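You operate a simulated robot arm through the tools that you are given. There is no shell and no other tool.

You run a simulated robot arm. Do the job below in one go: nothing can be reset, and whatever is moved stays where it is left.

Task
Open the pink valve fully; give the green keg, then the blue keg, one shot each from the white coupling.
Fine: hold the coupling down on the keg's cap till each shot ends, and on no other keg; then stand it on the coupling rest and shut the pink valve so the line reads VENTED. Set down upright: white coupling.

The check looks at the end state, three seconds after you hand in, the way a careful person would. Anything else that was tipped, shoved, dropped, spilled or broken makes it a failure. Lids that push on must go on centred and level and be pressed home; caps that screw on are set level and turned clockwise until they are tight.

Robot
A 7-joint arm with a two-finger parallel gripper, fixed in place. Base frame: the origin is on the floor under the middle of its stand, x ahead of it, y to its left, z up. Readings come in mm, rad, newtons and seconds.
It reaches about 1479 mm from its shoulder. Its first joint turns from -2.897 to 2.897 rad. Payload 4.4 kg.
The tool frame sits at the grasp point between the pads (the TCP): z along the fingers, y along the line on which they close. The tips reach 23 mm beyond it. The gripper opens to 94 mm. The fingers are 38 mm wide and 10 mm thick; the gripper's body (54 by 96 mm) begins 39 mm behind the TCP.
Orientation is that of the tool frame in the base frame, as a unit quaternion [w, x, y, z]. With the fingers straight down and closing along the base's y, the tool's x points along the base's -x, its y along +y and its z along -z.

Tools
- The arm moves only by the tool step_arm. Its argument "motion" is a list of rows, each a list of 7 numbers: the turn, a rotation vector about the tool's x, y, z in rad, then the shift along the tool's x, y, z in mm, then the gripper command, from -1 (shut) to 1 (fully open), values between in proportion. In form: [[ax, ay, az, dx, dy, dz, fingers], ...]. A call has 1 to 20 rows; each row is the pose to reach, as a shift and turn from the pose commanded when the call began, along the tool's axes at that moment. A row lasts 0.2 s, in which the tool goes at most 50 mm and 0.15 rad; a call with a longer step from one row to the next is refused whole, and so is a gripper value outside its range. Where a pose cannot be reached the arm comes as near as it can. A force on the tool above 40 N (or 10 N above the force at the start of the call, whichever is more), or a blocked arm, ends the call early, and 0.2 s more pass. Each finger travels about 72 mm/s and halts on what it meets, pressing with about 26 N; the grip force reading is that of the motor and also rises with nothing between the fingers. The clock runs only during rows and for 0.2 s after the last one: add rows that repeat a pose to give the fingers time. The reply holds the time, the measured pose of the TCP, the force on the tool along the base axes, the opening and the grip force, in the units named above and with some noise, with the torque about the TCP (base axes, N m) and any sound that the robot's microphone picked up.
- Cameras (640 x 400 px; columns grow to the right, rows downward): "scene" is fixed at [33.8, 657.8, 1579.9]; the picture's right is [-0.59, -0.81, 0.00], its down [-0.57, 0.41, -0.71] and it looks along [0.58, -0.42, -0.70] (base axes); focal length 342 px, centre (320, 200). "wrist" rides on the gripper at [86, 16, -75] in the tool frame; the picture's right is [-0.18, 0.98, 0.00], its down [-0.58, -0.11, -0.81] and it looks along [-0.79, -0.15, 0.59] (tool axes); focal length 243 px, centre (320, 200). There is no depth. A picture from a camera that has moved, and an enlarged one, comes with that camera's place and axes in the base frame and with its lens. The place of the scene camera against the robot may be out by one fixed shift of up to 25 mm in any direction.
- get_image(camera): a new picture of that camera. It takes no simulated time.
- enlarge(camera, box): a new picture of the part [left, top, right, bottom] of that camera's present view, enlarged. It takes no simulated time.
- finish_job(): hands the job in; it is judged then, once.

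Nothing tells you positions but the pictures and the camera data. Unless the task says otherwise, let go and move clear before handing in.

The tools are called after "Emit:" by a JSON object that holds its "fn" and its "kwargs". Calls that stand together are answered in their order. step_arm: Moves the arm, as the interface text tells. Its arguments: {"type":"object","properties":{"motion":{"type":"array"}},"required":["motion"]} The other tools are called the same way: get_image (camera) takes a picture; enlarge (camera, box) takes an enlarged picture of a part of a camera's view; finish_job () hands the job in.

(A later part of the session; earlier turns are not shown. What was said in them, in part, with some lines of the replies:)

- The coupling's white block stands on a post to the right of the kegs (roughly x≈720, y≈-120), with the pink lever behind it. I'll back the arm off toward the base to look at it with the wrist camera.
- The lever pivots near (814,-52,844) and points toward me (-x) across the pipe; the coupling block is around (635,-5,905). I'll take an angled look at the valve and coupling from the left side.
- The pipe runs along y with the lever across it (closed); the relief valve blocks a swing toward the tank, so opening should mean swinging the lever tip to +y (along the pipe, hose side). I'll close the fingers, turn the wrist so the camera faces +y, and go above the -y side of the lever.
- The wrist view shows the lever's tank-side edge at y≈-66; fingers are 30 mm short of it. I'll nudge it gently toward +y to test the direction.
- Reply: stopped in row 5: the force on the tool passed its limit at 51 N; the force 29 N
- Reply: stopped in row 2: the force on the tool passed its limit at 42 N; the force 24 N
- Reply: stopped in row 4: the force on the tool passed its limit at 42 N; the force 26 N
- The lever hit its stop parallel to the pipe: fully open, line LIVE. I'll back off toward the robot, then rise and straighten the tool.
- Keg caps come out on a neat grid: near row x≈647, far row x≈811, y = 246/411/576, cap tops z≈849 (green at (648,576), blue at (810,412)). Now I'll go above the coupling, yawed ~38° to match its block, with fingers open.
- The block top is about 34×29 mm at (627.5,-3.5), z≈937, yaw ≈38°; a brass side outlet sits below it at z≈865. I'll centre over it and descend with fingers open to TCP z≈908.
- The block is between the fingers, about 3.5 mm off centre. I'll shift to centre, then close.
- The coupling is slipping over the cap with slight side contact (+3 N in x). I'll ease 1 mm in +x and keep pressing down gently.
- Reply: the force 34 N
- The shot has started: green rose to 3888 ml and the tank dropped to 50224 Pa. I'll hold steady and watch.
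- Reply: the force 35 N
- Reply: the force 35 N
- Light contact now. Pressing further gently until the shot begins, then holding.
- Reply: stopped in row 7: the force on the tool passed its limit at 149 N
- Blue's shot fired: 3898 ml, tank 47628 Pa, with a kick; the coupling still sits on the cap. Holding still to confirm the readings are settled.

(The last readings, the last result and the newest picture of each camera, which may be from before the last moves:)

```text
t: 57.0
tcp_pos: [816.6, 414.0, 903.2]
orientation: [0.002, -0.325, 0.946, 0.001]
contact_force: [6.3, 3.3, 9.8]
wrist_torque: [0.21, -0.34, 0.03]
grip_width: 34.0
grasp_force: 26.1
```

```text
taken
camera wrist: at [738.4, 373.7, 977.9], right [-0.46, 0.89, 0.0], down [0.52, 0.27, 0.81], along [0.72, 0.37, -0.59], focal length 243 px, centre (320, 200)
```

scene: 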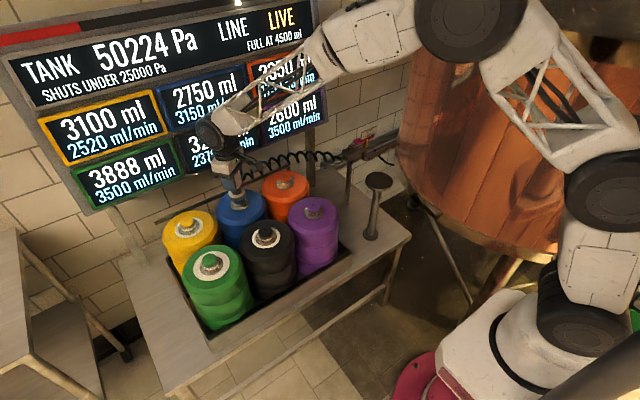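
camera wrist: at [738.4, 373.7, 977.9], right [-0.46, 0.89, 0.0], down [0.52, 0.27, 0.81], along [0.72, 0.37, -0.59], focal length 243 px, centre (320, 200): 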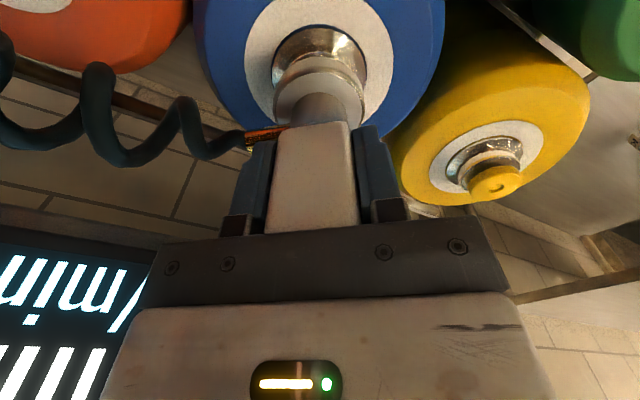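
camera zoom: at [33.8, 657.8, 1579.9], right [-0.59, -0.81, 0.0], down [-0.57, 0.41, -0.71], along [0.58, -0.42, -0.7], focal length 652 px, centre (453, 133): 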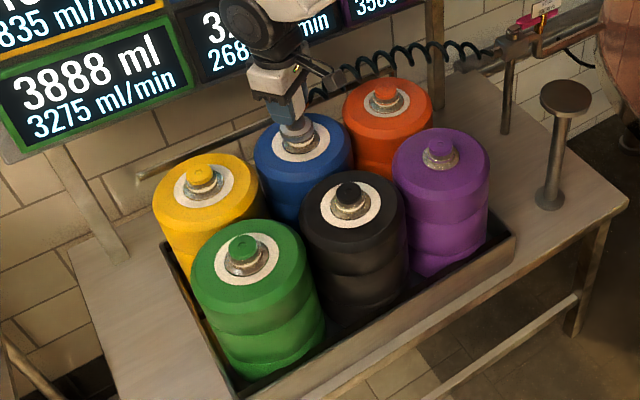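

Blue is settled at 3898 ml. Lifting off the blue cap.

Emit:
{"fn": "step_arm", "kwargs": {"motion": [[0, 0, 0, 0, 0, -4, -1], [0, 0, 0, 0, 0, -9, -1], [0, 0, 0, 0, 0, -15, -1], [0, 0, 0, 0, 0, -22, -1], [0, 0, 0, 0, 0, -32, -1], [0, 0, 0, 0, 0, -50, -1], [0, 0, 0, 0, 0, -75, -1], [0, 0, 0, 0, 0, -105, -1], [0, 0, 0, 0, 0, -135, -1], [0, 0, 0, 0, 0, -135, -1]]}}

Emit:
{"fn": "get_image", "kwargs": {"camera": "wrist"}}

Emit:
{"fn": "get_image", "kwargs": {"camera": "scene"}}

```text
t: 59.2
tcp_pos: [817.2, 414.1, 1037.9]
orientation: [0.001, -0.325, 0.946, 0.001]
contact_force: [0.7, -1.1, -2.0]
wrist_torque: [0.0, -0.01, 0.01]
grip_width: 33.8
grasp_force: 26.4
```

```text
taken
camera wrist: at [739.3, 374.7, 1113.1], right [-0.46, 0.89, 0.0], down [0.52, 0.27, 0.81], along [0.72, 0.37, -0.59], focal length 243 px, centre (320, 200)
```

wrist: 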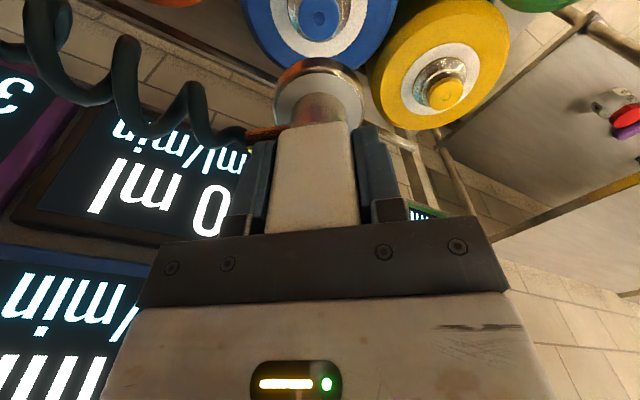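

```text
taken
```

scene: 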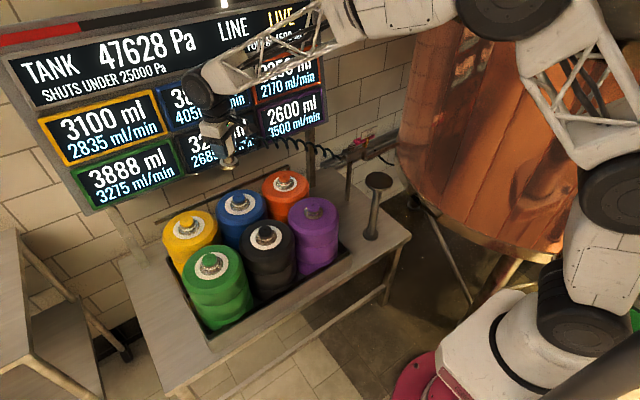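

Both shots are done. Carrying the coupling back over to its rest.

Emit:
{"fn": "step_arm", "kwargs": {"motion": [[0, 0, 0, 25, -13, 0, -1], [0, 0, 0, 58, -30, 0, -1], [0, 0, 0, 96, -50, 0, -1], [0, 0, 0, 134, -70, 0, -1], [0, 0, 0, 172, -90, 0, -1], [0, 0, 0, 210, -110, 0, -1], [0, 0, 0, 248, -130, 0, -1], [0, 0, 0, 286, -150, 0, -1], [0, 0, 0, 324, -170, 0, -1], [0, 0, 0, 358, -187, 0, -1], [0, 0, 0, 386, -202, 0, -1], [0, 0, 0, 406.5, -212.7, 0, -1], [0, 0, 0, 406.5, -212.7, 0, -1], [0, 0, 0, 406.5, -212.7, 0, -1]]}}

Emit:
{"fn": "get_image", "kwargs": {"camera": "wrist"}}

Emit:
{"fn": "enlarge", "kwargs": {"camera": "wrist", "box": [230, 0, 410, 150]}}

Emit:
{"fn": "get_image", "kwargs": {"camera": "scene"}}

```text
t: 62.2
tcp_pos: [628.4, -5.7, 1037.3]
orientation: [0.0, -0.326, 0.945, -0.001]
contact_force: [0.5, 0.7, -2.0]
wrist_torque: [0.01, 0.0, 0.03]
grip_width: 34.0
grasp_force: 25.8
```

```text
taken
camera wrist: at [550.8, -45.0, 1112.7], right [-0.46, 0.89, 0.0], down [0.52, 0.27, 0.81], along [0.72, 0.37, -0.59], focal length 243 px, centre (320, 200)
```

wrist: 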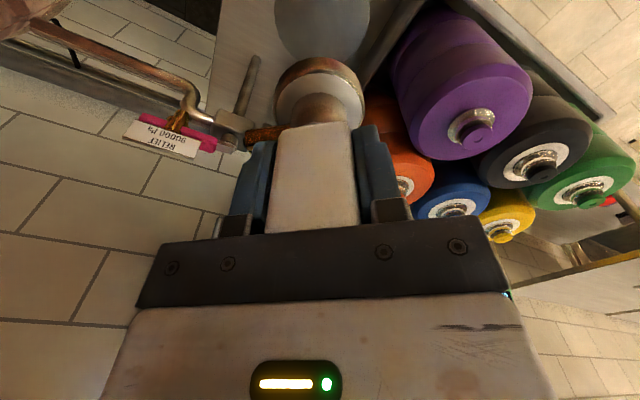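

```text
2.67 times, centred on (320, 75) of wrist
camera zoom: at [550.8, -45.0, 1112.7], right [-0.46, 0.89, 0.0], down [0.52, 0.27, 0.81], along [0.72, 0.37, -0.59], focal length 647 px, centre (320, 533)
```

zoom: 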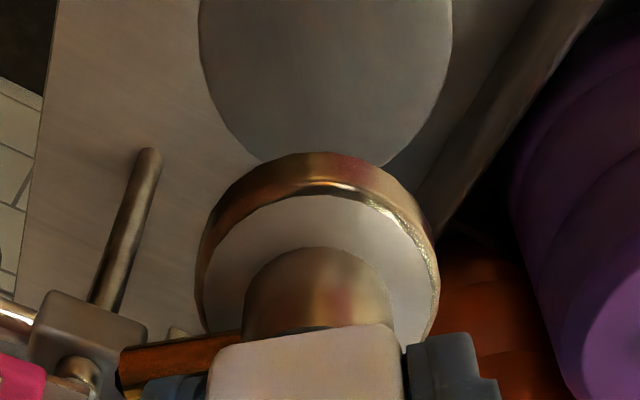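

```text
taken
```

scene: 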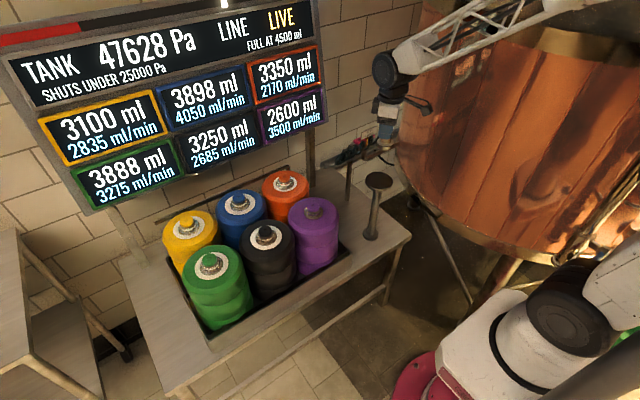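

Over the rest disc, nearly centred. Making a small correction and lowering to just above the disc.

Emit:
{"fn": "step_arm", "kwargs": {"motion": [[0, 0, 0, 0.8, 2, 15, -1], [0, 0, 0, 0.8, 2, 40, -1], [0, 0, 0, 0.8, 2, 65, -1], [0, 0, 0, 0.8, 2, 88, -1], [0, 0, 0, 0.8, 2, 105, -1], [0, 0, 0, 0.8, 2, 117, -1], [0, 0, 0, 0.8, 2, 123, -1], [0, 0, 0, 0.8, 2, 123, -1], [0, 0, 0, 0.8, 2, 123, -1]]}}

Emit:
{"fn": "enlarge", "kwargs": {"camera": "wrist", "box": [230, 0, 410, 150]}}

Emit:
{"fn": "enlarge", "kwargs": {"camera": "scene", "box": [340, 120, 420, 210]}}

```text
t: 64.2
tcp_pos: [623.6, -2.8, 913.6]
orientation: [0.0, -0.325, 0.946, 0.0]
contact_force: [-1.1, 0.1, -2.5]
wrist_torque: [-0.02, -0.01, -0.02]
grip_width: 33.9
grasp_force: 26.4
```

```text
2.67 times, centred on (320, 75) of wrist
camera zoom: at [546.1, -42.0, 988.1], right [-0.46, 0.89, 0.0], down [0.52, 0.27, 0.81], along [0.72, 0.37, -0.59], focal length 647 px, centre (320, 533)
```

zoom: 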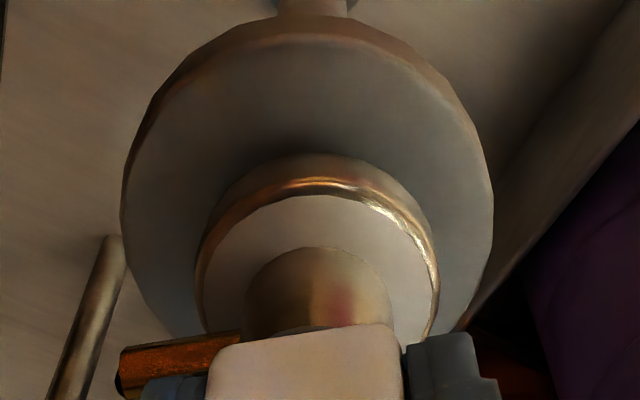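

```text
4.44 times, centred on (380, 165) of scene
camera zoom: at [33.8, 657.8, 1579.9], right [-0.59, -0.81, 0.0], down [-0.57, 0.41, -0.71], along [0.58, -0.42, -0.7], focal length 1521 px, centre (53, 356)
```

zoom: 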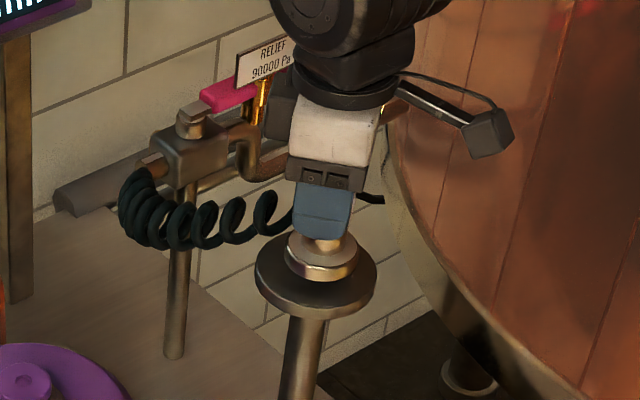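

The arm's reading is (623.6,-2.8) versus the original (626.4,-3.3), and the picture agrees it is a few mm off. Correcting before touching down.

Emit:
{"fn": "step_arm", "kwargs": {"motion": [[0, 0, 0, -1.9, -2.1, 0, -1], [0, 0, 0, -1.9, -2.1, 0, -1], [0, 0, 0, -1.9, -2.1, 0, -1]]}}

Emit:
{"fn": "enlarge", "kwargs": {"camera": "wrist", "box": [230, 0, 410, 150]}}

```text
t: 65.0
tcp_pos: [626.5, -3.1, 912.7]
orientation: [0.0, -0.324, 0.946, 0.0]
contact_force: [-0.6, 0.4, -2.3]
wrist_torque: [0.02, 0.06, 0.01]
grip_width: 33.9
grasp_force: 26.6
```

```text
2.67 times, centred on (320, 75) of wrist
camera zoom: at [549.5, -42.9, 987.8], right [-0.46, 0.89, 0.0], down [0.52, 0.27, 0.81], along [0.72, 0.37, -0.59], focal length 647 px, centre (320, 533)
```

zoom: 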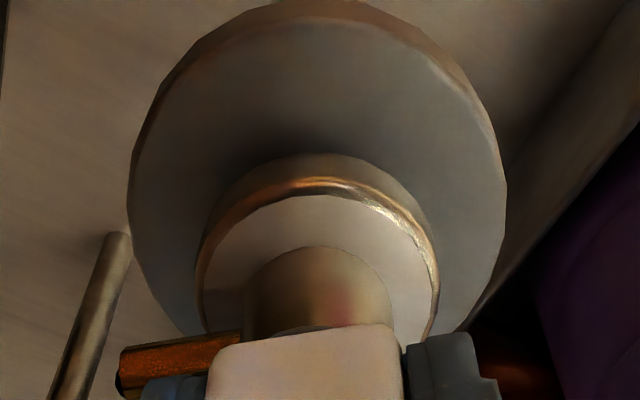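

Centred on the rest now. Lowering slowly to contact.

Emit:
{"fn": "step_arm", "kwargs": {"motion": [[0, 0, 0, 0, 0, 2, -1], [0, 0, 0, 0, 0, 4, -1], [0, 0, 0, 0, 0, 5.5, -1], [0, 0, 0, 0, 0, 7, -1], [0, 0, 0, 0, 0, 8, -1], [0, 0, 0, 0, 0, 8, -1]]}}

Emit:
{"fn": "enlarge", "kwargs": {"camera": "scene", "box": [340, 120, 420, 210]}}

```text
t: 66.5
tcp_pos: [626.7, -2.2, 904.6]
orientation: [0.0, -0.325, 0.946, -0.001]
contact_force: [0.5, 0.6, -1.5]
wrist_torque: [0.01, 0.0, -0.03]
grip_width: 34.3
grasp_force: 26.5
```

```text
4.44 times, centred on (380, 165) of scene
camera zoom: at [33.8, 657.8, 1579.9], right [-0.59, -0.81, 0.0], down [-0.57, 0.41, -0.71], along [0.58, -0.42, -0.7], focal length 1521 px, centre (53, 356)
```

zoom: 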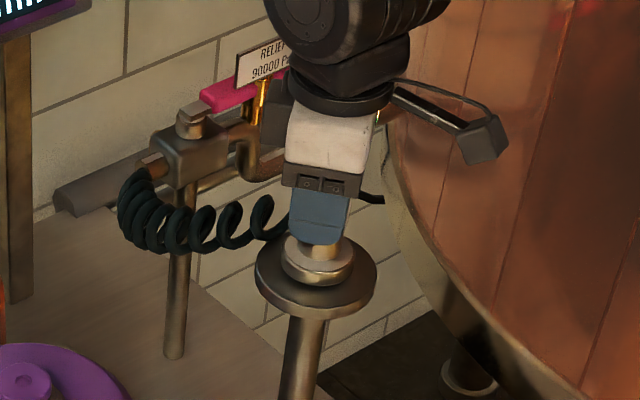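

Almost touching at z≈904.6. Continuing in 1 mm steps until the force turns upward.

Emit:
{"fn": "step_arm", "kwargs": {"motion": [[0, 0, 0, 0, 0, 1, -1], [0, 0, 0, 0, 0, 2, -1], [0, 0, 0, 0, 0, 3, -1], [0, 0, 0, 0, 0, 3, -1]]}}

Emit:
{"fn": "enlarge", "kwargs": {"camera": "wrist", "box": [230, 0, 410, 150]}}

```text
t: 67.5
tcp_pos: [626.2, -3.2, 903.7]
orientation: [0.001, -0.324, 0.946, 0.001]
contact_force: [-0.5, 0.0, -1.8]
wrist_torque: [-0.01, 0.02, 0.0]
grip_width: 33.9
grasp_force: 26.1
```

```text
2.67 times, centred on (320, 75) of wrist
camera zoom: at [549.2, -43.2, 978.4], right [-0.46, 0.89, 0.0], down [0.52, 0.27, 0.81], along [0.72, 0.37, -0.59], focal length 647 px, centre (320, 533)
```

zoom: 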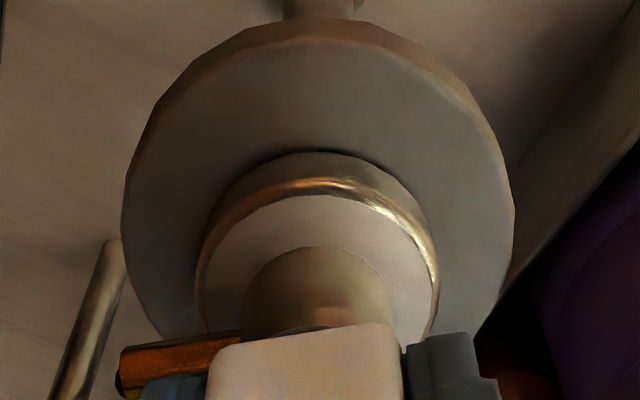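

Emit:
{"fn": "step_arm", "kwargs": {"motion": [[0, 0, 0, 0, 0, 1, -1], [0, 0, 0, 0, 0, 2, -1], [0, 0, 0, 0, 0, 2, -1]]}}

```text
t: 68.2
tcp_pos: [627.3, -4.8, 902.4]
orientation: [0.001, -0.325, 0.946, 0.0]
contact_force: [0.2, -0.9, -2.3]
wrist_torque: [0.03, 0.0, -0.01]
grip_width: 33.7
grasp_force: 25.8
```

No contact force yet; continuing to step down 1 mm at a time.

Emit:
{"fn": "step_arm", "kwargs": {"motion": [[0, 0, 0, 0, 0, 1, -1], [0, 0, 0, 0, 0, 2, -1], [0, 0, 0, 0, 0, 2, -1]]}}

Emit:
{"fn": "enlarge", "kwargs": {"camera": "scene", "box": [355, 150, 405, 200]}}

```text
t: 69.1
tcp_pos: [628.1, -3.7, 899.8]
orientation: [0.002, -0.324, 0.946, 0.0]
contact_force: [-2.7, -0.1, 4.7]
wrist_torque: [0.16, 0.15, 0.07]
grip_width: 33.4
grasp_force: 26.0
stopped in row 3: the force on the tool passed its limit at 41 N (the readings are from after the stop); the commanded pose is now the measured one
```

```text
8.00 times, centred on (380, 175) of scene
camera zoom: at [33.8, 657.8, 1579.9], right [-0.59, -0.81, 0.0], down [-0.57, 0.41, -0.71], along [0.58, -0.42, -0.7], focal length 2738 px, centre (-160, 400)
```

zoom: 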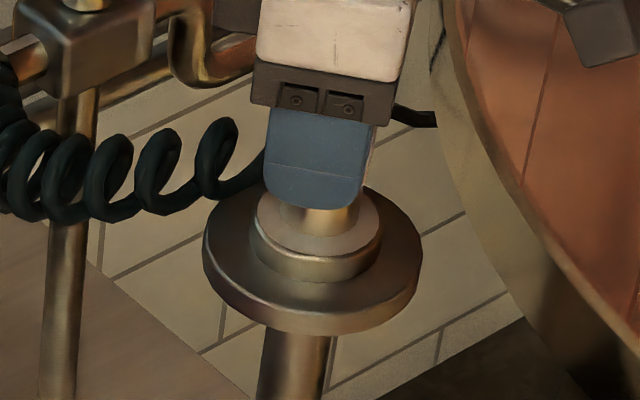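

The coupling is down on the rest (upward force). I'll open the fingers slightly, then rise straight up and open fully.

Emit:
{"fn": "step_arm", "kwargs": {"motion": [[0, 0, 0, 0, 0, 0, -0.2], [0, 0, 0, 0, 0, 0, -0.1], [0, 0, 0, 0, 0, 0, 0.0], [0, 0, 0, 0, 0, 0, 0.05], [0, 0, 0, 0, 0, 0, 0.05]]}}

Emit:
{"fn": "get_image", "kwargs": {"camera": "wrist"}}

Emit:
{"fn": "enlarge", "kwargs": {"camera": "scene", "box": [355, 150, 405, 200]}}

```text
t: 70.3
tcp_pos: [628.2, -4.4, 900.8]
orientation: [0.002, -0.325, 0.946, 0.0]
contact_force: [0.6, -1.8, 10.4]
wrist_torque: [0.01, 0.12, 0.0]
grip_width: 49.5
grasp_force: 0.1
```

```text
taken
camera wrist: at [549.6, -43.6, 975.7], right [-0.46, 0.89, 0.0], down [0.52, 0.27, 0.81], along [0.72, 0.37, -0.59], focal length 243 px, centre (320, 200)
```

wrist: 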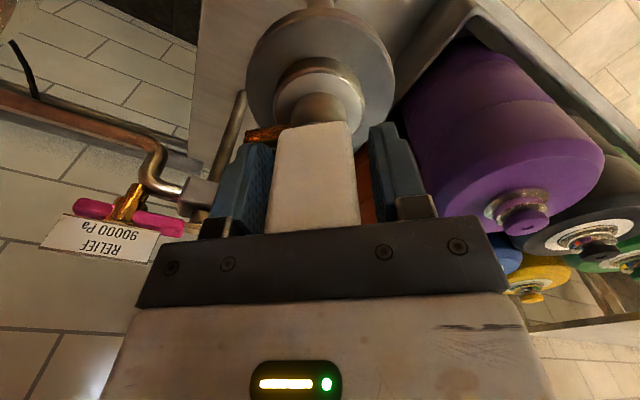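

```text
8.00 times, centred on (380, 175) of scene
camera zoom: at [33.8, 657.8, 1579.9], right [-0.59, -0.81, 0.0], down [-0.57, 0.41, -0.71], along [0.58, -0.42, -0.7], focal length 2738 px, centre (-160, 400)
```

zoom: 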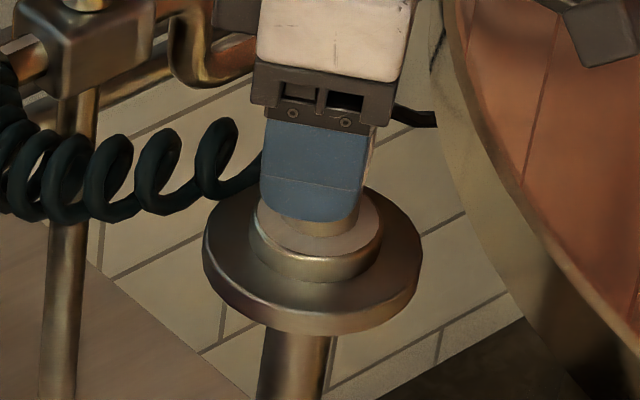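

The palm is lightly resting on the block top; fingers are clear. Rising straight up now.

Emit:
{"fn": "step_arm", "kwargs": {"motion": [[0, 0, 0, 0, 0, -3, 0.05], [0, 0, 0, 0, 0, -8, 0.1], [0, 0, 0, 0, 0, -18, 0.15], [0, 0, 0, 0, 0, -35, 0.2], [0, 0, 0, 0, 0, -60, 0.3], [0, 0, 0, 0, 0, -90, 0.3], [0, 0, 0, 0, 0, -120, 0.3], [0, 0, 0, 0, 0, -120, 0.3]]}}

Emit:
{"fn": "get_image", "kwargs": {"camera": "wrist"}}

Emit:
{"fn": "enlarge", "kwargs": {"camera": "scene", "box": [320, 90, 430, 200]}}

```text
t: 72.1
tcp_pos: [628.6, -6.7, 1019.3]
orientation: [0.002, -0.325, 0.946, -0.001]
contact_force: [0.3, -0.2, -0.4]
wrist_torque: [0.0, 0.03, 0.01]
grip_width: 61.2
grasp_force: 0.1
```

```text
taken
camera wrist: at [550.8, -45.0, 1094.5], right [-0.46, 0.89, 0.0], down [0.52, 0.27, 0.81], along [0.72, 0.37, -0.59], focal length 243 px, centre (320, 200)
```

wrist: 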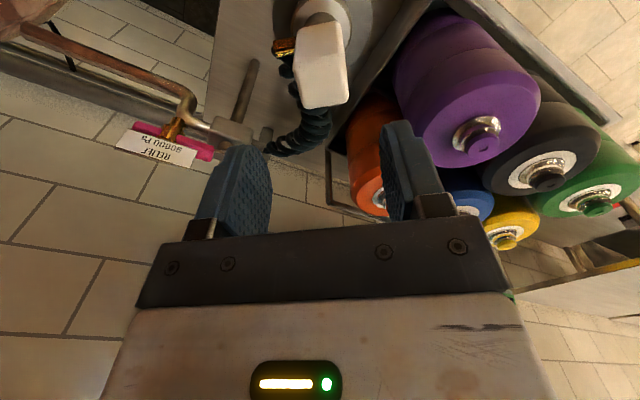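

```text
3.64 times, centred on (375, 145) of scene
camera zoom: at [33.8, 657.8, 1579.9], right [-0.59, -0.81, 0.0], down [-0.57, 0.41, -0.71], along [0.58, -0.42, -0.7], focal length 1244 px, centre (120, 400)
```

zoom: 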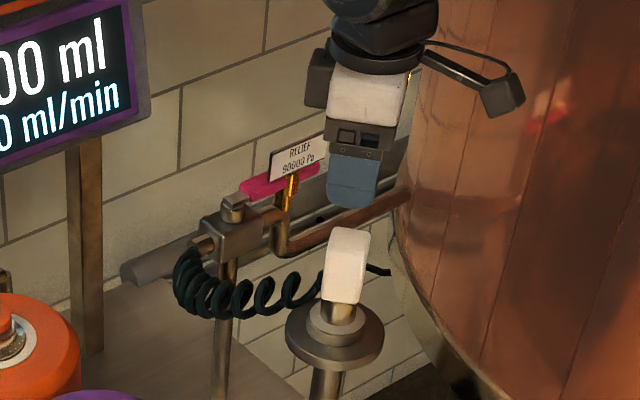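

The coupling stands upright on its rest. Now the valve must be closed; I need the tag/relief geometry around the lever first.

Emit:
{"fn": "enlarge", "kwargs": {"camera": "wrist", "box": [90, 60, 290, 190]}}

Emit:
{"fn": "enlarge", "kwargs": {"camera": "scene", "box": [340, 120, 410, 170]}}

Emit:
{"fn": "enlarge", "kwargs": {"camera": "scene", "box": [355, 150, 405, 200]}}

```text
3.08 times, centred on (190, 125) of wrist
camera zoom: at [550.8, -45.0, 1094.5], right [-0.46, 0.89, 0.0], down [0.52, 0.27, 0.81], along [0.72, 0.37, -0.59], focal length 746 px, centre (720, 431)
```

zoom: 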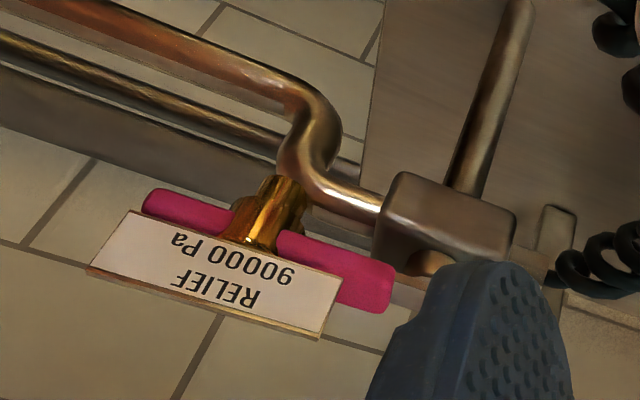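

```text
8.00 times, centred on (375, 145) of scene
camera zoom: at [33.8, 657.8, 1579.9], right [-0.59, -0.81, 0.0], down [-0.57, 0.41, -0.71], along [0.58, -0.42, -0.7], focal length 2738 px, centre (-120, 640)
```

zoom: 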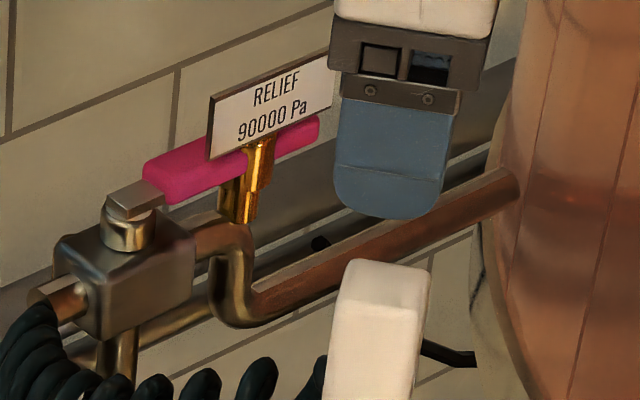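

```text
8.00 times, centred on (380, 175) of scene
camera zoom: at [33.8, 657.8, 1579.9], right [-0.59, -0.81, 0.0], down [-0.57, 0.41, -0.71], along [0.58, -0.42, -0.7], focal length 2738 px, centre (-160, 400)
```

zoom: 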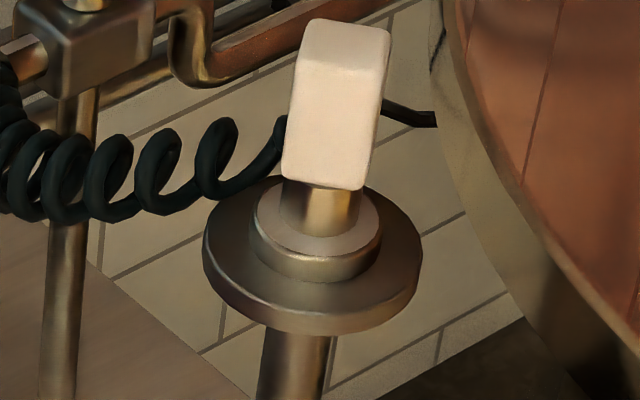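

The relief tag overhangs the whole outer lever (y -87…-165 at x≈820), but near the pivot (y≈-70…-86) there is a free slot. I'll use one finger of the part-open gripper, straddling the pivot, to push the lever's inner end from the wall side; first I move above it.

Emit:
{"fn": "step_arm", "kwargs": {"motion": [[0, 0, 0.0945, -24.4, -24.3, -10, 0.489], [0, 0, 0.189, -48.8, -48.6, -10, 0.489], [0, 0, 0.2835, -73.2, -72.9, 0, 0.489], [0, 0, 0.378, -97.7, -97.2, 10, 0.489], [0, 0, 0.4725, -122.1, -121.5, 20, 0.489], [0, 0, 0.567, -146.5, -145.8, 40, 0.489], [0, 0, 0.6615, -170.9, -170.1, 59, 0.489], [0, 0, 0.6615, -170.9, -170.1, 59, 0.489], [0, 0, 0.6615, -170.9, -170.1, 59, 0.489]]}}

Emit:
{"fn": "get_image", "kwargs": {"camera": "wrist"}}

Emit:
{"fn": "get_image", "kwargs": {"camera": "scene"}}

```text
t: 74.1
tcp_pos: [866.8, -32.1, 961.2]
orientation: [0.001, 0.0, 1.0, 0.0]
contact_force: [-0.2, 0.4, 0.3]
wrist_torque: [-0.01, 0.01, 0.01]
grip_width: 69.6
grasp_force: 0.1
```

```text
taken
camera wrist: at [779.9, -15.4, 1035.6], right [0.18, 0.98, 0.0], down [0.58, -0.11, 0.81], along [0.79, -0.15, -0.59], focal length 243 px, centre (320, 200)
```

wrist: 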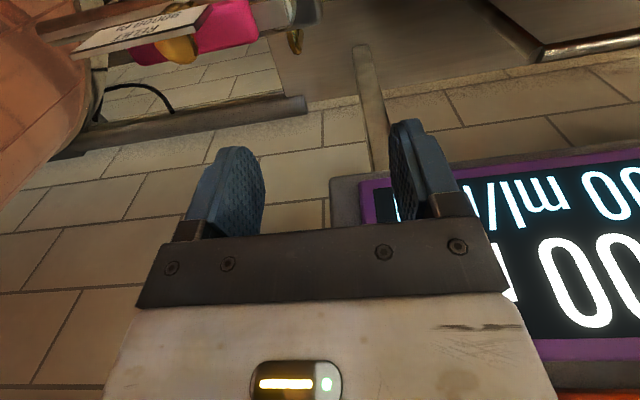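

```text
taken
```

scene: 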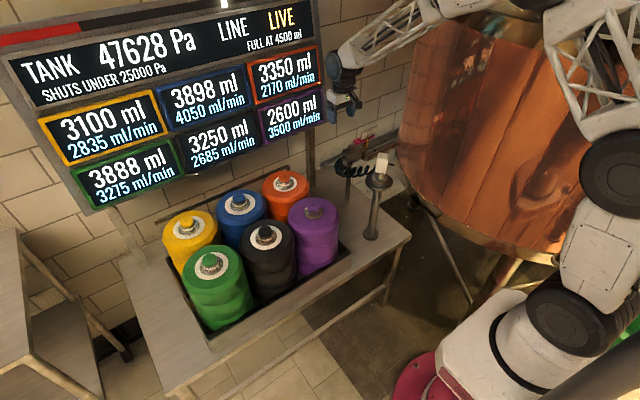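

Emit:
{"fn": "enlarge", "kwargs": {"camera": "wrist", "box": [60, 0, 340, 140]}}

Emit:
{"fn": "enlarge", "kwargs": {"camera": "scene", "box": [310, 60, 420, 180]}}

```text
2.29 times, centred on (200, 70) of wrist
camera zoom: at [779.9, -15.4, 1035.6], right [0.18, 0.98, 0.0], down [0.58, -0.11, 0.81], along [0.79, -0.15, -0.59], focal length 555 px, centre (594, 497)
```

zoom: 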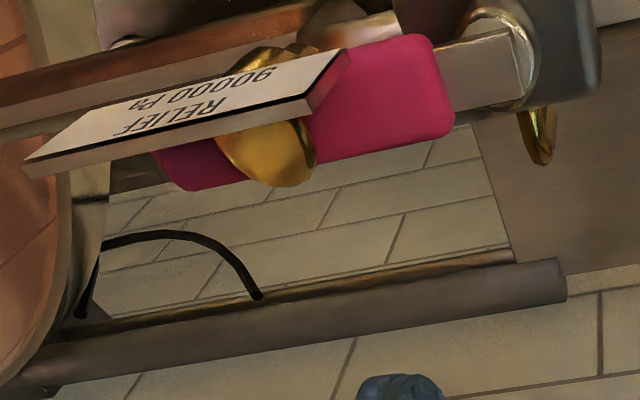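

```text
3.33 times, centred on (365, 120) of scene
camera zoom: at [33.8, 657.8, 1579.9], right [-0.59, -0.81, 0.0], down [-0.57, 0.41, -0.71], along [0.58, -0.42, -0.7], focal length 1141 px, centre (170, 467)
```

zoom: 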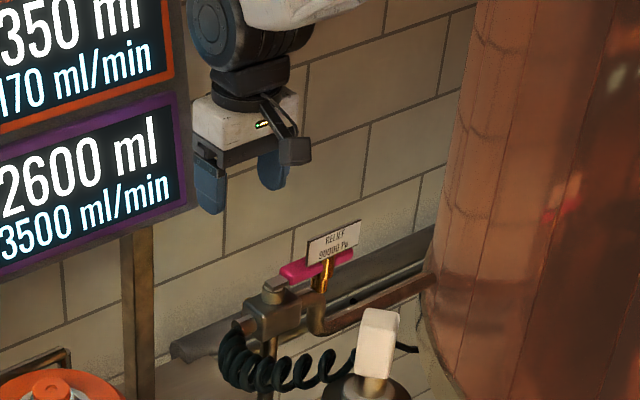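

The slot is clear: pink starts at y≈-69.5 (x 819–842), tag ends at y≈-88. I'll shift y by -5 and descend partway, then check.

Emit:
{"fn": "step_arm", "kwargs": {"motion": [[0, 0, 0, 0, -5.1, 0, 0.489], [0, 0, 0, 0, -5.1, 25, 0.489], [0, 0, 0, 0, -5.1, 50, 0.489], [0, 0, 0, 0, -5.1, 73, 0.489], [0, 0, 0, 0, -5.1, 73, 0.489], [0, 0, 0, 0, -5.1, 73, 0.489]]}}

Emit:
{"fn": "get_image", "kwargs": {"camera": "wrist"}}

Emit:
{"fn": "enlarge", "kwargs": {"camera": "scene", "box": [310, 90, 420, 180]}}

```text
t: 75.5
tcp_pos: [866.9, -38.6, 889.0]
orientation: [0.002, 0.0, 1.0, 0.0]
contact_force: [-0.3, 0.6, 0.0]
wrist_torque: [-0.01, -0.01, 0.01]
grip_width: 69.8
grasp_force: 0.1
```

```text
taken
camera wrist: at [779.7, -22.1, 963.9], right [0.18, 0.98, 0.0], down [0.58, -0.11, 0.81], along [0.79, -0.15, -0.59], focal length 243 px, centre (320, 200)
```

wrist: 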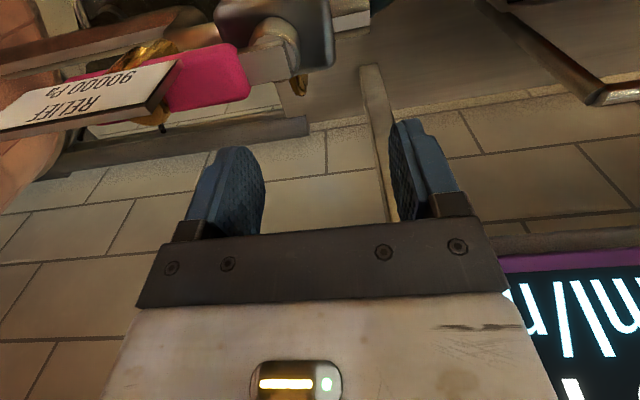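

```text
4.44 times, centred on (365, 135) of scene
camera zoom: at [33.8, 657.8, 1579.9], right [-0.59, -0.81, 0.0], down [-0.57, 0.41, -0.71], along [0.58, -0.42, -0.7], focal length 1521 px, centre (120, 489)
```

zoom: 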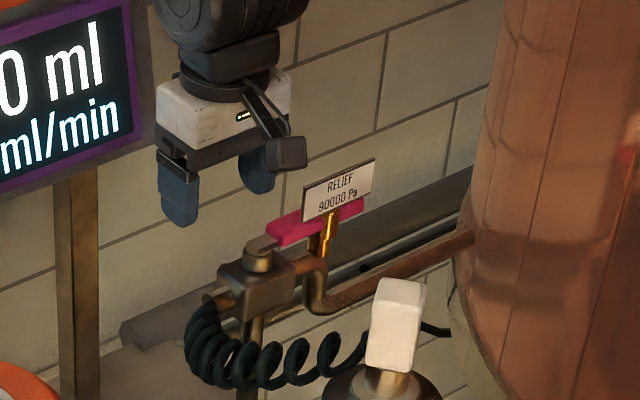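

Clear on all sides. Descending to lever height.

Emit:
{"fn": "step_arm", "kwargs": {"motion": [[0, 0, 0, 0, 1.2, 10, 0.489], [0, 0, 0, 0, 1.2, 20, 0.489], [0, 0, 0, 0, 1.2, 31, 0.489], [0, 0, 0, 0, 1.2, 31, 0.489]]}}

Emit:
{"fn": "get_image", "kwargs": {"camera": "wrist"}}

Emit:
{"fn": "enlarge", "kwargs": {"camera": "scene", "box": [310, 90, 420, 180]}}

```text
t: 76.5
tcp_pos: [866.2, -38.3, 857.7]
orientation: [0.001, -0.001, 1.0, 0.0]
contact_force: [0.0, 0.2, 0.3]
wrist_torque: [-0.01, 0.0, 0.0]
grip_width: 69.9
grasp_force: 0.0
```

```text
taken
camera wrist: at [780.4, -21.2, 932.8], right [0.18, 0.98, 0.0], down [0.58, -0.11, 0.81], along [0.79, -0.15, -0.59], focal length 243 px, centre (320, 200)
```

wrist: 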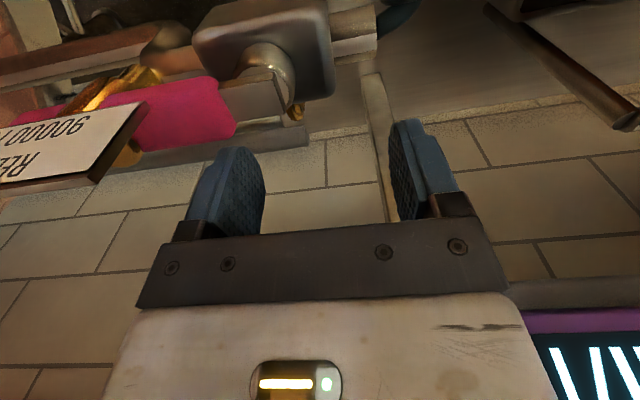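

```text
4.44 times, centred on (365, 135) of scene
camera zoom: at [33.8, 657.8, 1579.9], right [-0.59, -0.81, 0.0], down [-0.57, 0.41, -0.71], along [0.58, -0.42, -0.7], focal length 1521 px, centre (120, 489)
```

zoom: 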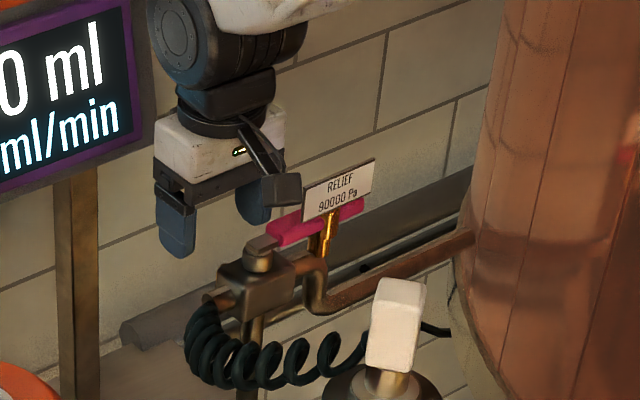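

Finger is in the slot beside the lever's inner end. Pushing gently toward -x.

Emit:
{"fn": "step_arm", "kwargs": {"motion": [[0, 0, 0, 3, 0, 0, 0.489], [0, 0, 0, 6, 0, 0, 0.489], [0, 0, 0, 8, 0, 0, 0.489], [0, 0, 0, 10, 0, 0, 0.489], [0, 0, 0, 12, 0, 0, 0.489], [0, 0, 0, 14, 0, 0, 0.489], [0, 0, 0, 14, 0, 0, 0.489]]}}

Emit:
{"fn": "get_image", "kwargs": {"camera": "wrist"}}

Emit:
{"fn": "enlarge", "kwargs": {"camera": "scene", "box": [310, 90, 420, 180]}}

```text
t: 78.1
tcp_pos: [852.2, -36.8, 858.9]
orientation: [0.001, 0.0, 1.0, 0.0]
contact_force: [7.7, -9.3, 0.8]
wrist_torque: [-0.1, -0.06, 0.42]
grip_width: 73.7
grasp_force: 4.3
```

```text
taken
camera wrist: at [765.7, -20.6, 933.9], right [0.18, 0.98, 0.0], down [0.58, -0.11, 0.81], along [0.79, -0.15, -0.59], focal length 243 px, centre (320, 200)
```

wrist: 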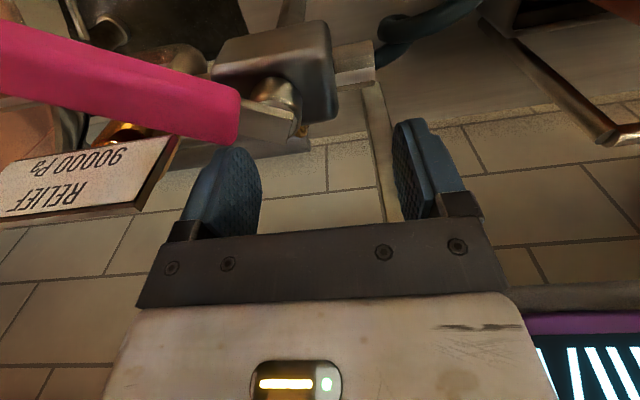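

```text
4.44 times, centred on (365, 135) of scene
camera zoom: at [33.8, 657.8, 1579.9], right [-0.59, -0.81, 0.0], down [-0.57, 0.41, -0.71], along [0.58, -0.42, -0.7], focal length 1521 px, centre (120, 489)
```

zoom: 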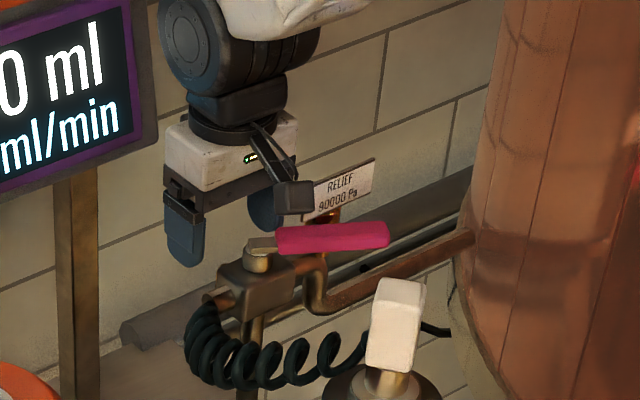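

The lever has swung about 27° out from under the tag. Continuing the push a little further.

Emit:
{"fn": "step_arm", "kwargs": {"motion": [[0, 0, 0, 1, -2, 0, 0.489], [0, 0, 0, 2.5, -3, 0, 0.489], [0, 0, 0, 4, -3, 0, 0.489], [0, 0, 0, 5.5, -3, 0, 0.489], [0, 0, 0, 7, -3, 0, 0.489], [0, 0, 0, 8.5, -3, 0, 0.489], [0, 0, 0, 8.5, -3, 0, 0.489]]}}

Emit:
{"fn": "get_image", "kwargs": {"camera": "wrist"}}

Emit:
{"fn": "get_image", "kwargs": {"camera": "scene"}}

```text
t: 79.7
tcp_pos: [843.7, -40.5, 859.3]
orientation: [0.002, 0.0, 1.0, -0.001]
contact_force: [3.8, -2.9, 1.5]
wrist_torque: [-0.08, 0.01, 0.14]
grip_width: 71.4
grasp_force: 1.5
```

```text
taken
camera wrist: at [757.7, -23.5, 932.9], right [0.18, 0.98, 0.0], down [0.58, -0.11, 0.81], along [0.79, -0.15, -0.59], focal length 243 px, centre (320, 200)
```

wrist: 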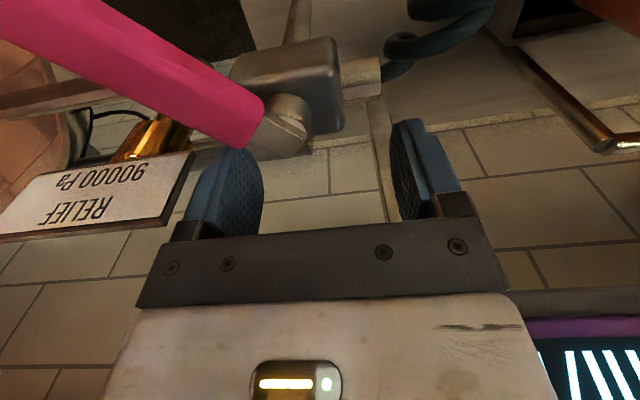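

```text
taken
```

scene: 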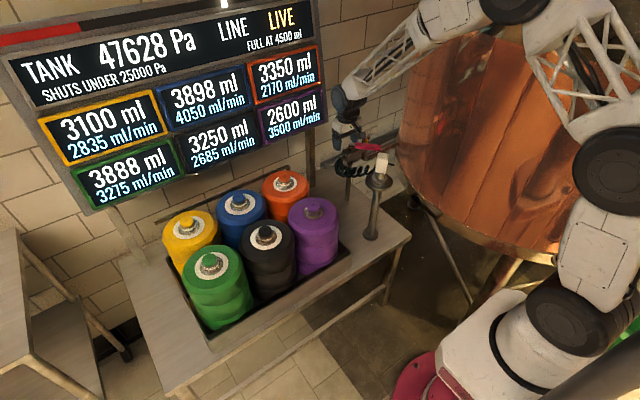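

Lever is at 45°, clear of the tag's far end. I'll back off, rise, close the fingers and re-position on the lever's outer trailing side to push it the rest of the way.

Emit:
{"fn": "step_arm", "kwargs": {"motion": [[0, 0, 0, -8, 0, 0, 0.489], [0, 0, 0, -10, 0, -35, 0.489], [0, 0, 0, -8, 0, -75, 0.489], [0, 0, 0.145, 0, -10, -80, 0.2], [0, 0, 0.29, 6, -22, -80, -0.3], [0, 0, 0.435, 12, -34, -80, -1], [0, 0, 0.58, 18, -46, -80, -1], [0, 0, 0.725, 24, -58, -80, -1], [0, 0, 0.87, 30, -70, -80, -1], [0, 0, 1.015, 36, -82, -80, -1], [0, 0, 1.16, 42, -92, -80, -1], [0, 0, 1.305, 48, -100, -80, -1], [0, 0, 1.45, 52, -105, -80, -1], [0, 0, 1.571, 52, -105, -80, -1], [0, 0, 1.571, 52, -105, -80, -1]]}}

Emit:
{"fn": "get_image", "kwargs": {"camera": "wrist"}}

Emit:
{"fn": "enlarge", "kwargs": {"camera": "scene", "box": [310, 60, 420, 180]}}

```text
t: 82.9
tcp_pos: [792.1, -145.8, 939.0]
orientation: [0.001, 0.708, 0.706, 0.001]
contact_force: [1.3, -0.1, 0.2]
wrist_torque: [-0.02, 0.0, 0.0]
grip_width: 0.0
grasp_force: 25.7
```

```text
taken
camera wrist: at [808.8, -58.2, 1014.0], right [0.98, -0.19, 0.0], down [-0.11, -0.58, 0.81], along [-0.15, -0.79, -0.59], focal length 243 px, centre (320, 200)
```

wrist: 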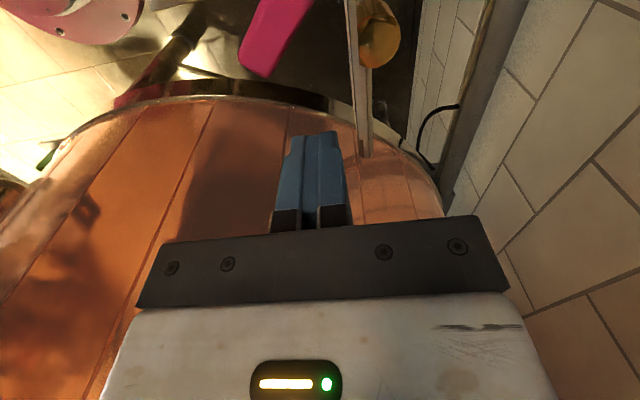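

```text
3.33 times, centred on (365, 120) of scene
camera zoom: at [33.8, 657.8, 1579.9], right [-0.59, -0.81, 0.0], down [-0.57, 0.41, -0.71], along [0.58, -0.42, -0.7], focal length 1141 px, centre (170, 467)
```

zoom: 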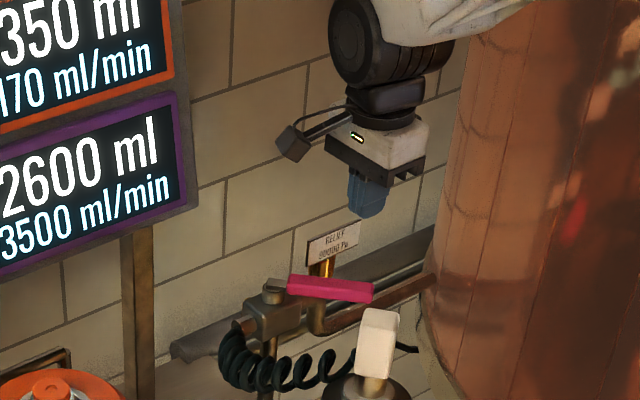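

Lever at ~50°; the closed fingers are between it and the tag with room on both sides. Descending.

Emit:
{"fn": "step_arm", "kwargs": {"motion": [[0, 0, 0, 0, 0, 25, -1], [0, 0, 0, 0, 0, 50, -1], [0, 0, 0, 0, 0, 70, -1], [0, 0, 0, 0, 0, 79, -1], [0, 0, 0, 0, 0, 79, -1], [0, 0, 0, 0, 0, 79, -1]]}}

Emit:
{"fn": "get_image", "kwargs": {"camera": "wrist"}}

Emit:
{"fn": "enlarge", "kwargs": {"camera": "scene", "box": [310, 60, 420, 180]}}

```text
t: 84.3
tcp_pos: [792.7, -142.7, 857.6]
orientation: [0.001, 0.707, 0.707, 0.001]
contact_force: [0.3, -0.2, 0.6]
wrist_torque: [-0.01, 0.0, 0.03]
grip_width: 0.0
grasp_force: 25.5
```

```text
taken
camera wrist: at [809.2, -56.1, 933.6], right [0.98, -0.18, 0.0], down [-0.11, -0.58, 0.81], along [-0.15, -0.79, -0.59], focal length 243 px, centre (320, 200)
```

wrist: 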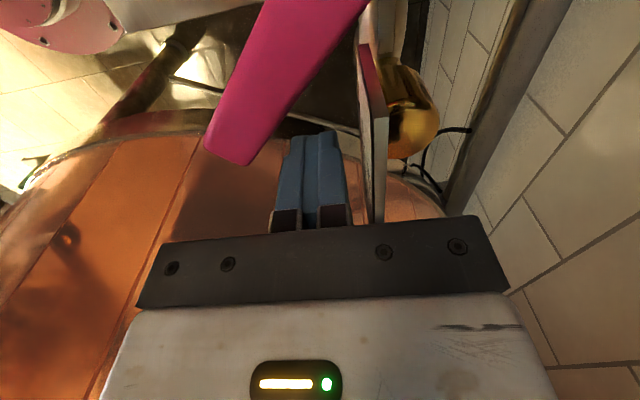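

```text
3.33 times, centred on (365, 120) of scene
camera zoom: at [33.8, 657.8, 1579.9], right [-0.59, -0.81, 0.0], down [-0.57, 0.41, -0.71], along [0.58, -0.42, -0.7], focal length 1141 px, centre (170, 467)
```

zoom: 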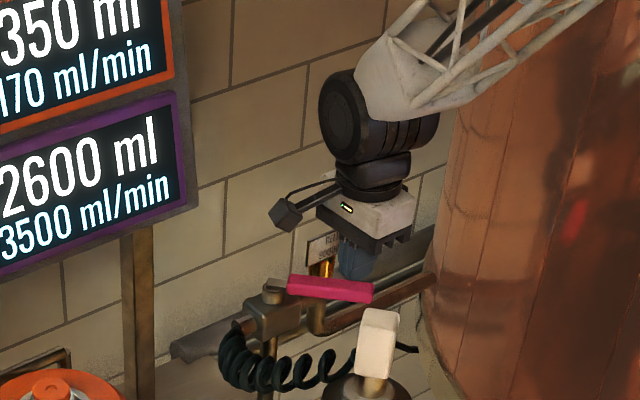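

Fingers sit between lever and tag. Pushing the lever along its arc toward closed.

Emit:
{"fn": "step_arm", "kwargs": {"motion": [[0, 0, 0, 3, -6, 0, -1], [0, 0, 0, 6.5, -12, 0, -1], [0, 0, 0, 10.4, -17.7, 0, -1], [0, 0, 0, 15.5, -24, 0, -1], [0, 0, 0, 21.2, -30.4, 0, -1], [0, 0, 0, 27.5, -36, 0, -1], [0, 0, 0, 34.4, -41.3, 0, -1], [0, 0, 0, 42, -45.5, 0, -1], [0, 0, 0, 48, -48.5, 0, -1], [0, 0, 0, 48, -48.5, 0, -1]]}}

Emit:
{"fn": "get_image", "kwargs": {"camera": "wrist"}}

Emit:
{"fn": "get_image", "kwargs": {"camera": "scene"}}

```text
t: 86.5
tcp_pos: [743.4, -95.9, 857.9]
orientation: [0.001, 0.707, 0.707, 0.001]
contact_force: [-0.3, 0.2, 0.2]
wrist_torque: [0.01, -0.01, -0.02]
grip_width: 0.1
grasp_force: 26.1
```

```text
taken
camera wrist: at [760.3, -9.0, 933.8], right [0.98, -0.18, 0.0], down [-0.11, -0.58, 0.81], along [-0.15, -0.79, -0.59], focal length 243 px, centre (320, 200)
```

wrist: 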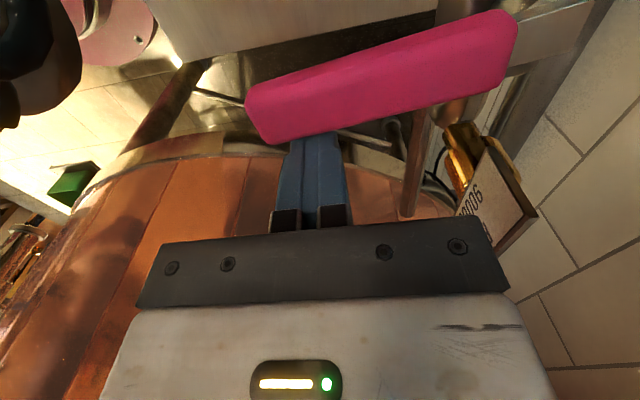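

```text
taken
```

scene: 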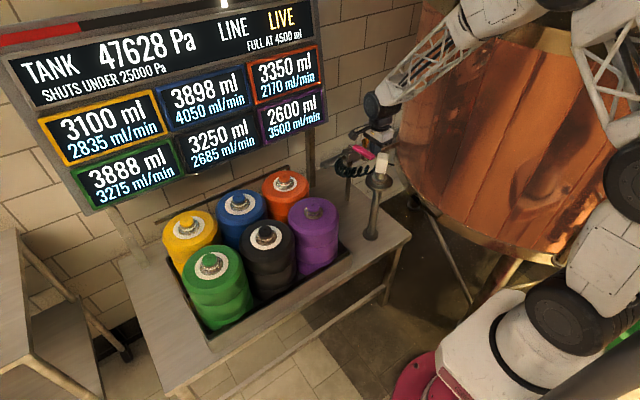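

Nearly closed (line still LIVE). Final slow push to the stop.

Emit:
{"fn": "step_arm", "kwargs": {"motion": [[0, 0, 0, 3, -1, 0, -1], [0, 0, 0, 6, -2, 0, -1], [0, 0, 0, 8, -2, 0, -1], [0, 0, 0, 9.5, -2, 0, -1], [0, 0, 0, 11, -2, 0, -1], [0, 0, 0, 12, -2, 0, -1]]}}

Emit:
{"fn": "get_image", "kwargs": {"camera": "scene"}}

Emit:
{"fn": "get_image", "kwargs": {"camera": "wrist"}}

```text
t: 87.9
tcp_pos: [741.9, -85.3, 858.8]
orientation: [0.001, 0.707, 0.707, 0.002]
contact_force: [8.2, -19.8, -0.5]
wrist_torque: [-0.36, -0.16, -0.18]
grip_width: 0.0
grasp_force: 26.1
```

```text
taken
```

scene: 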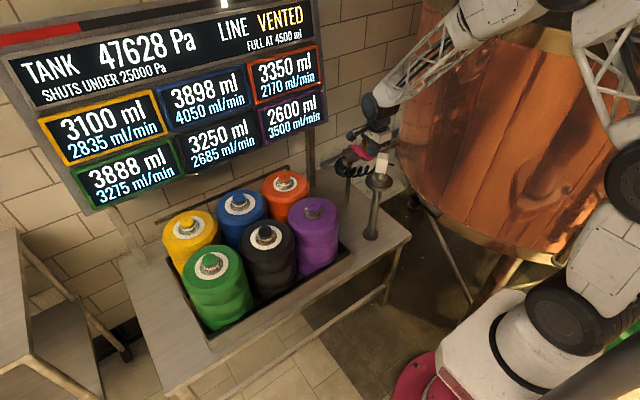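

```text
taken
camera wrist: at [758.5, 1.7, 934.3], right [0.98, -0.18, 0.0], down [-0.11, -0.58, 0.81], along [-0.15, -0.79, -0.59], focal length 243 px, centre (320, 200)
```

wrist: 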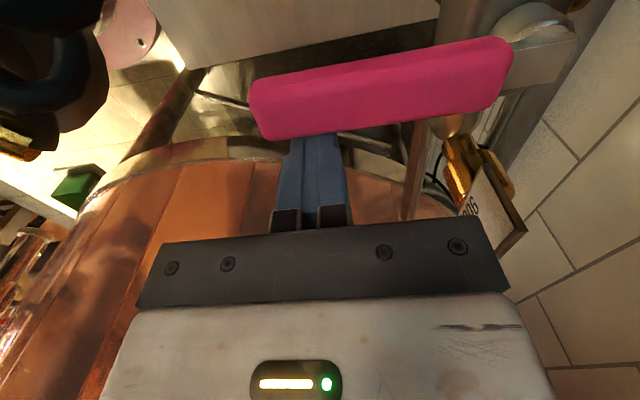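

The line reads VENTED with the lever hard on its stop. Backing away and rising clear.

Emit:
{"fn": "step_arm", "kwargs": {"motion": [[0, 0, 0, -8, 0, 0, -1], [0, 0, 0, -22, 0, 0, -1], [0, 0, 0, -24, 0, -30, -1], [0, 0, 0, -24, 0, -70, -1], [0, 0, 0, -24, 0, -115, -1], [0, 0, 0, -24, 0, -160, -1], [0, 0, 0, -10, 0, -205, -1], [0, 0, 0, 10, 0, -245, -1], [0, 0, 0, 30, 0, -270, -1], [0, 0, 0, 30, 0, -270, -1]]}}

Emit:
{"fn": "get_image", "kwargs": {"camera": "scene"}}

Emit:
{"fn": "enlarge", "kwargs": {"camera": "scene", "box": [330, 120, 420, 200]}}

Emit:
{"fn": "enlarge", "kwargs": {"camera": "scene", "box": [0, 0, 340, 215]}}

Emit:
{"fn": "enlarge", "kwargs": {"camera": "scene", "box": [140, 150, 420, 340]}}

```text
t: 90.1
tcp_pos: [743.0, -57.2, 1131.5]
orientation: [0.001, 0.707, 0.707, 0.002]
contact_force: [-0.3, -0.5, 0.1]
wrist_torque: [0.0, -0.01, -0.02]
grip_width: 0.1
grasp_force: 26.3
```

```text
taken
```

scene: 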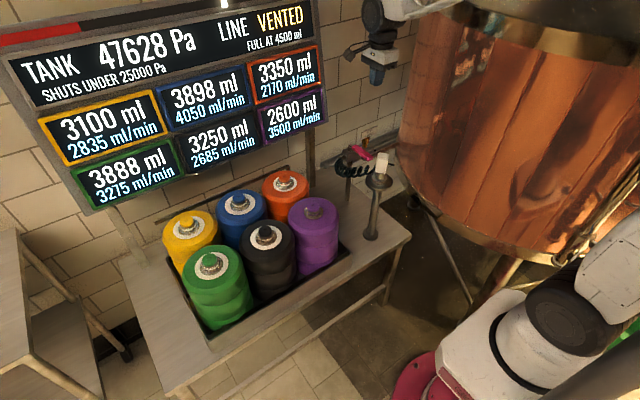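

```text
5.00 times, centred on (375, 160) of scene
camera zoom: at [33.8, 657.8, 1579.9], right [-0.59, -0.81, 0.0], down [-0.57, 0.41, -0.71], along [0.58, -0.42, -0.7], focal length 1711 px, centre (45, 400)
```

zoom: 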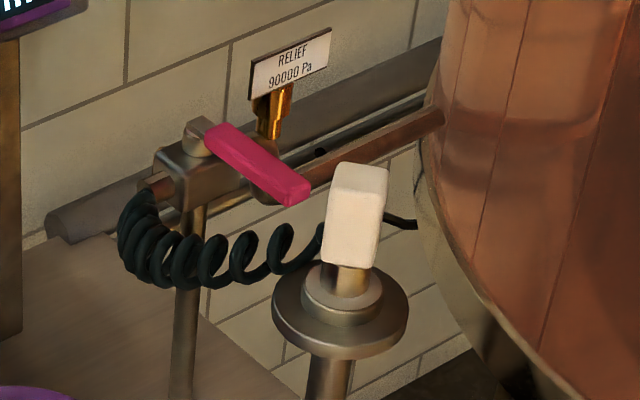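

```text
1.86 times, centred on (170, 108) of scene
camera zoom: at [33.8, 657.8, 1579.9], right [-0.59, -0.81, 0.0], down [-0.57, 0.41, -0.71], along [0.58, -0.42, -0.7], focal length 637 px, centre (599, 372)
```

zoom: 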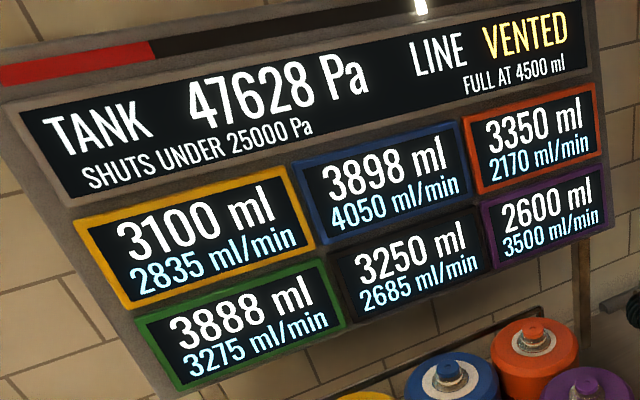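

```text
2.11 times, centred on (280, 245) of scene
camera zoom: at [33.8, 657.8, 1579.9], right [-0.59, -0.81, 0.0], down [-0.57, 0.41, -0.71], along [0.58, -0.42, -0.7], focal length 720 px, centre (404, 105)
```

zoom: 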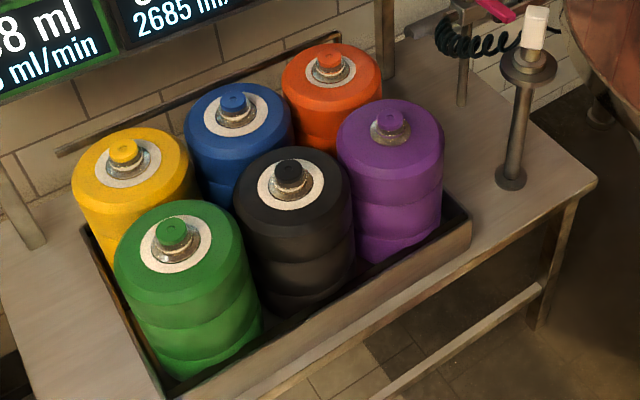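

The line reads VENTED and the lever is back in its closed position. The coupling stands upright on its rest. Green is at 3888 ml and blue at 3898 ml, and the other four kegs' volumes are unchanged. The arm is clear, so I'm handing in.

Emit:
{"fn": "finish_job", "kwargs": {}}

```text
The job is handed in.
```

The job is done and handed in. Green and blue each got one shot, in that order. The pink valve is shut again and the line reads VENTED.

| Item | Before | After |
|---|---|---|
| Green keg | 2900 ml | 3888 ml |
| Blue keg | 2750 ml | 3898 ml |
| Tank | 52500 Pa | 47628 Pa |

- **Valve:** I turned the pink lever to its stop, parallel to the pipe, before the first shot. After the second shot I brought it back to its closed stop.
- **Coupling:** It stands upright on its rest, close to where it started, with the gripper released and the arm clear.
- **Other kegs:** The coupling was pressed on no other keg, and the volumes of the other four kegs did not change. After the shots, the ml/min figures went up for yellow, black and orange, and a white ring appeared on each of those kegs. I took this as a side effect of the shots.
- **Kick during the blue shot:** The tool felt a brief 149 N kick. The coupling stayed seated on the cap, and the readings held steady before I lifted it off.
- **First valve push:** I first tried the lever the wrong way, against its closed stop, at up to about 51 N. It did not move, and I saw no damage.
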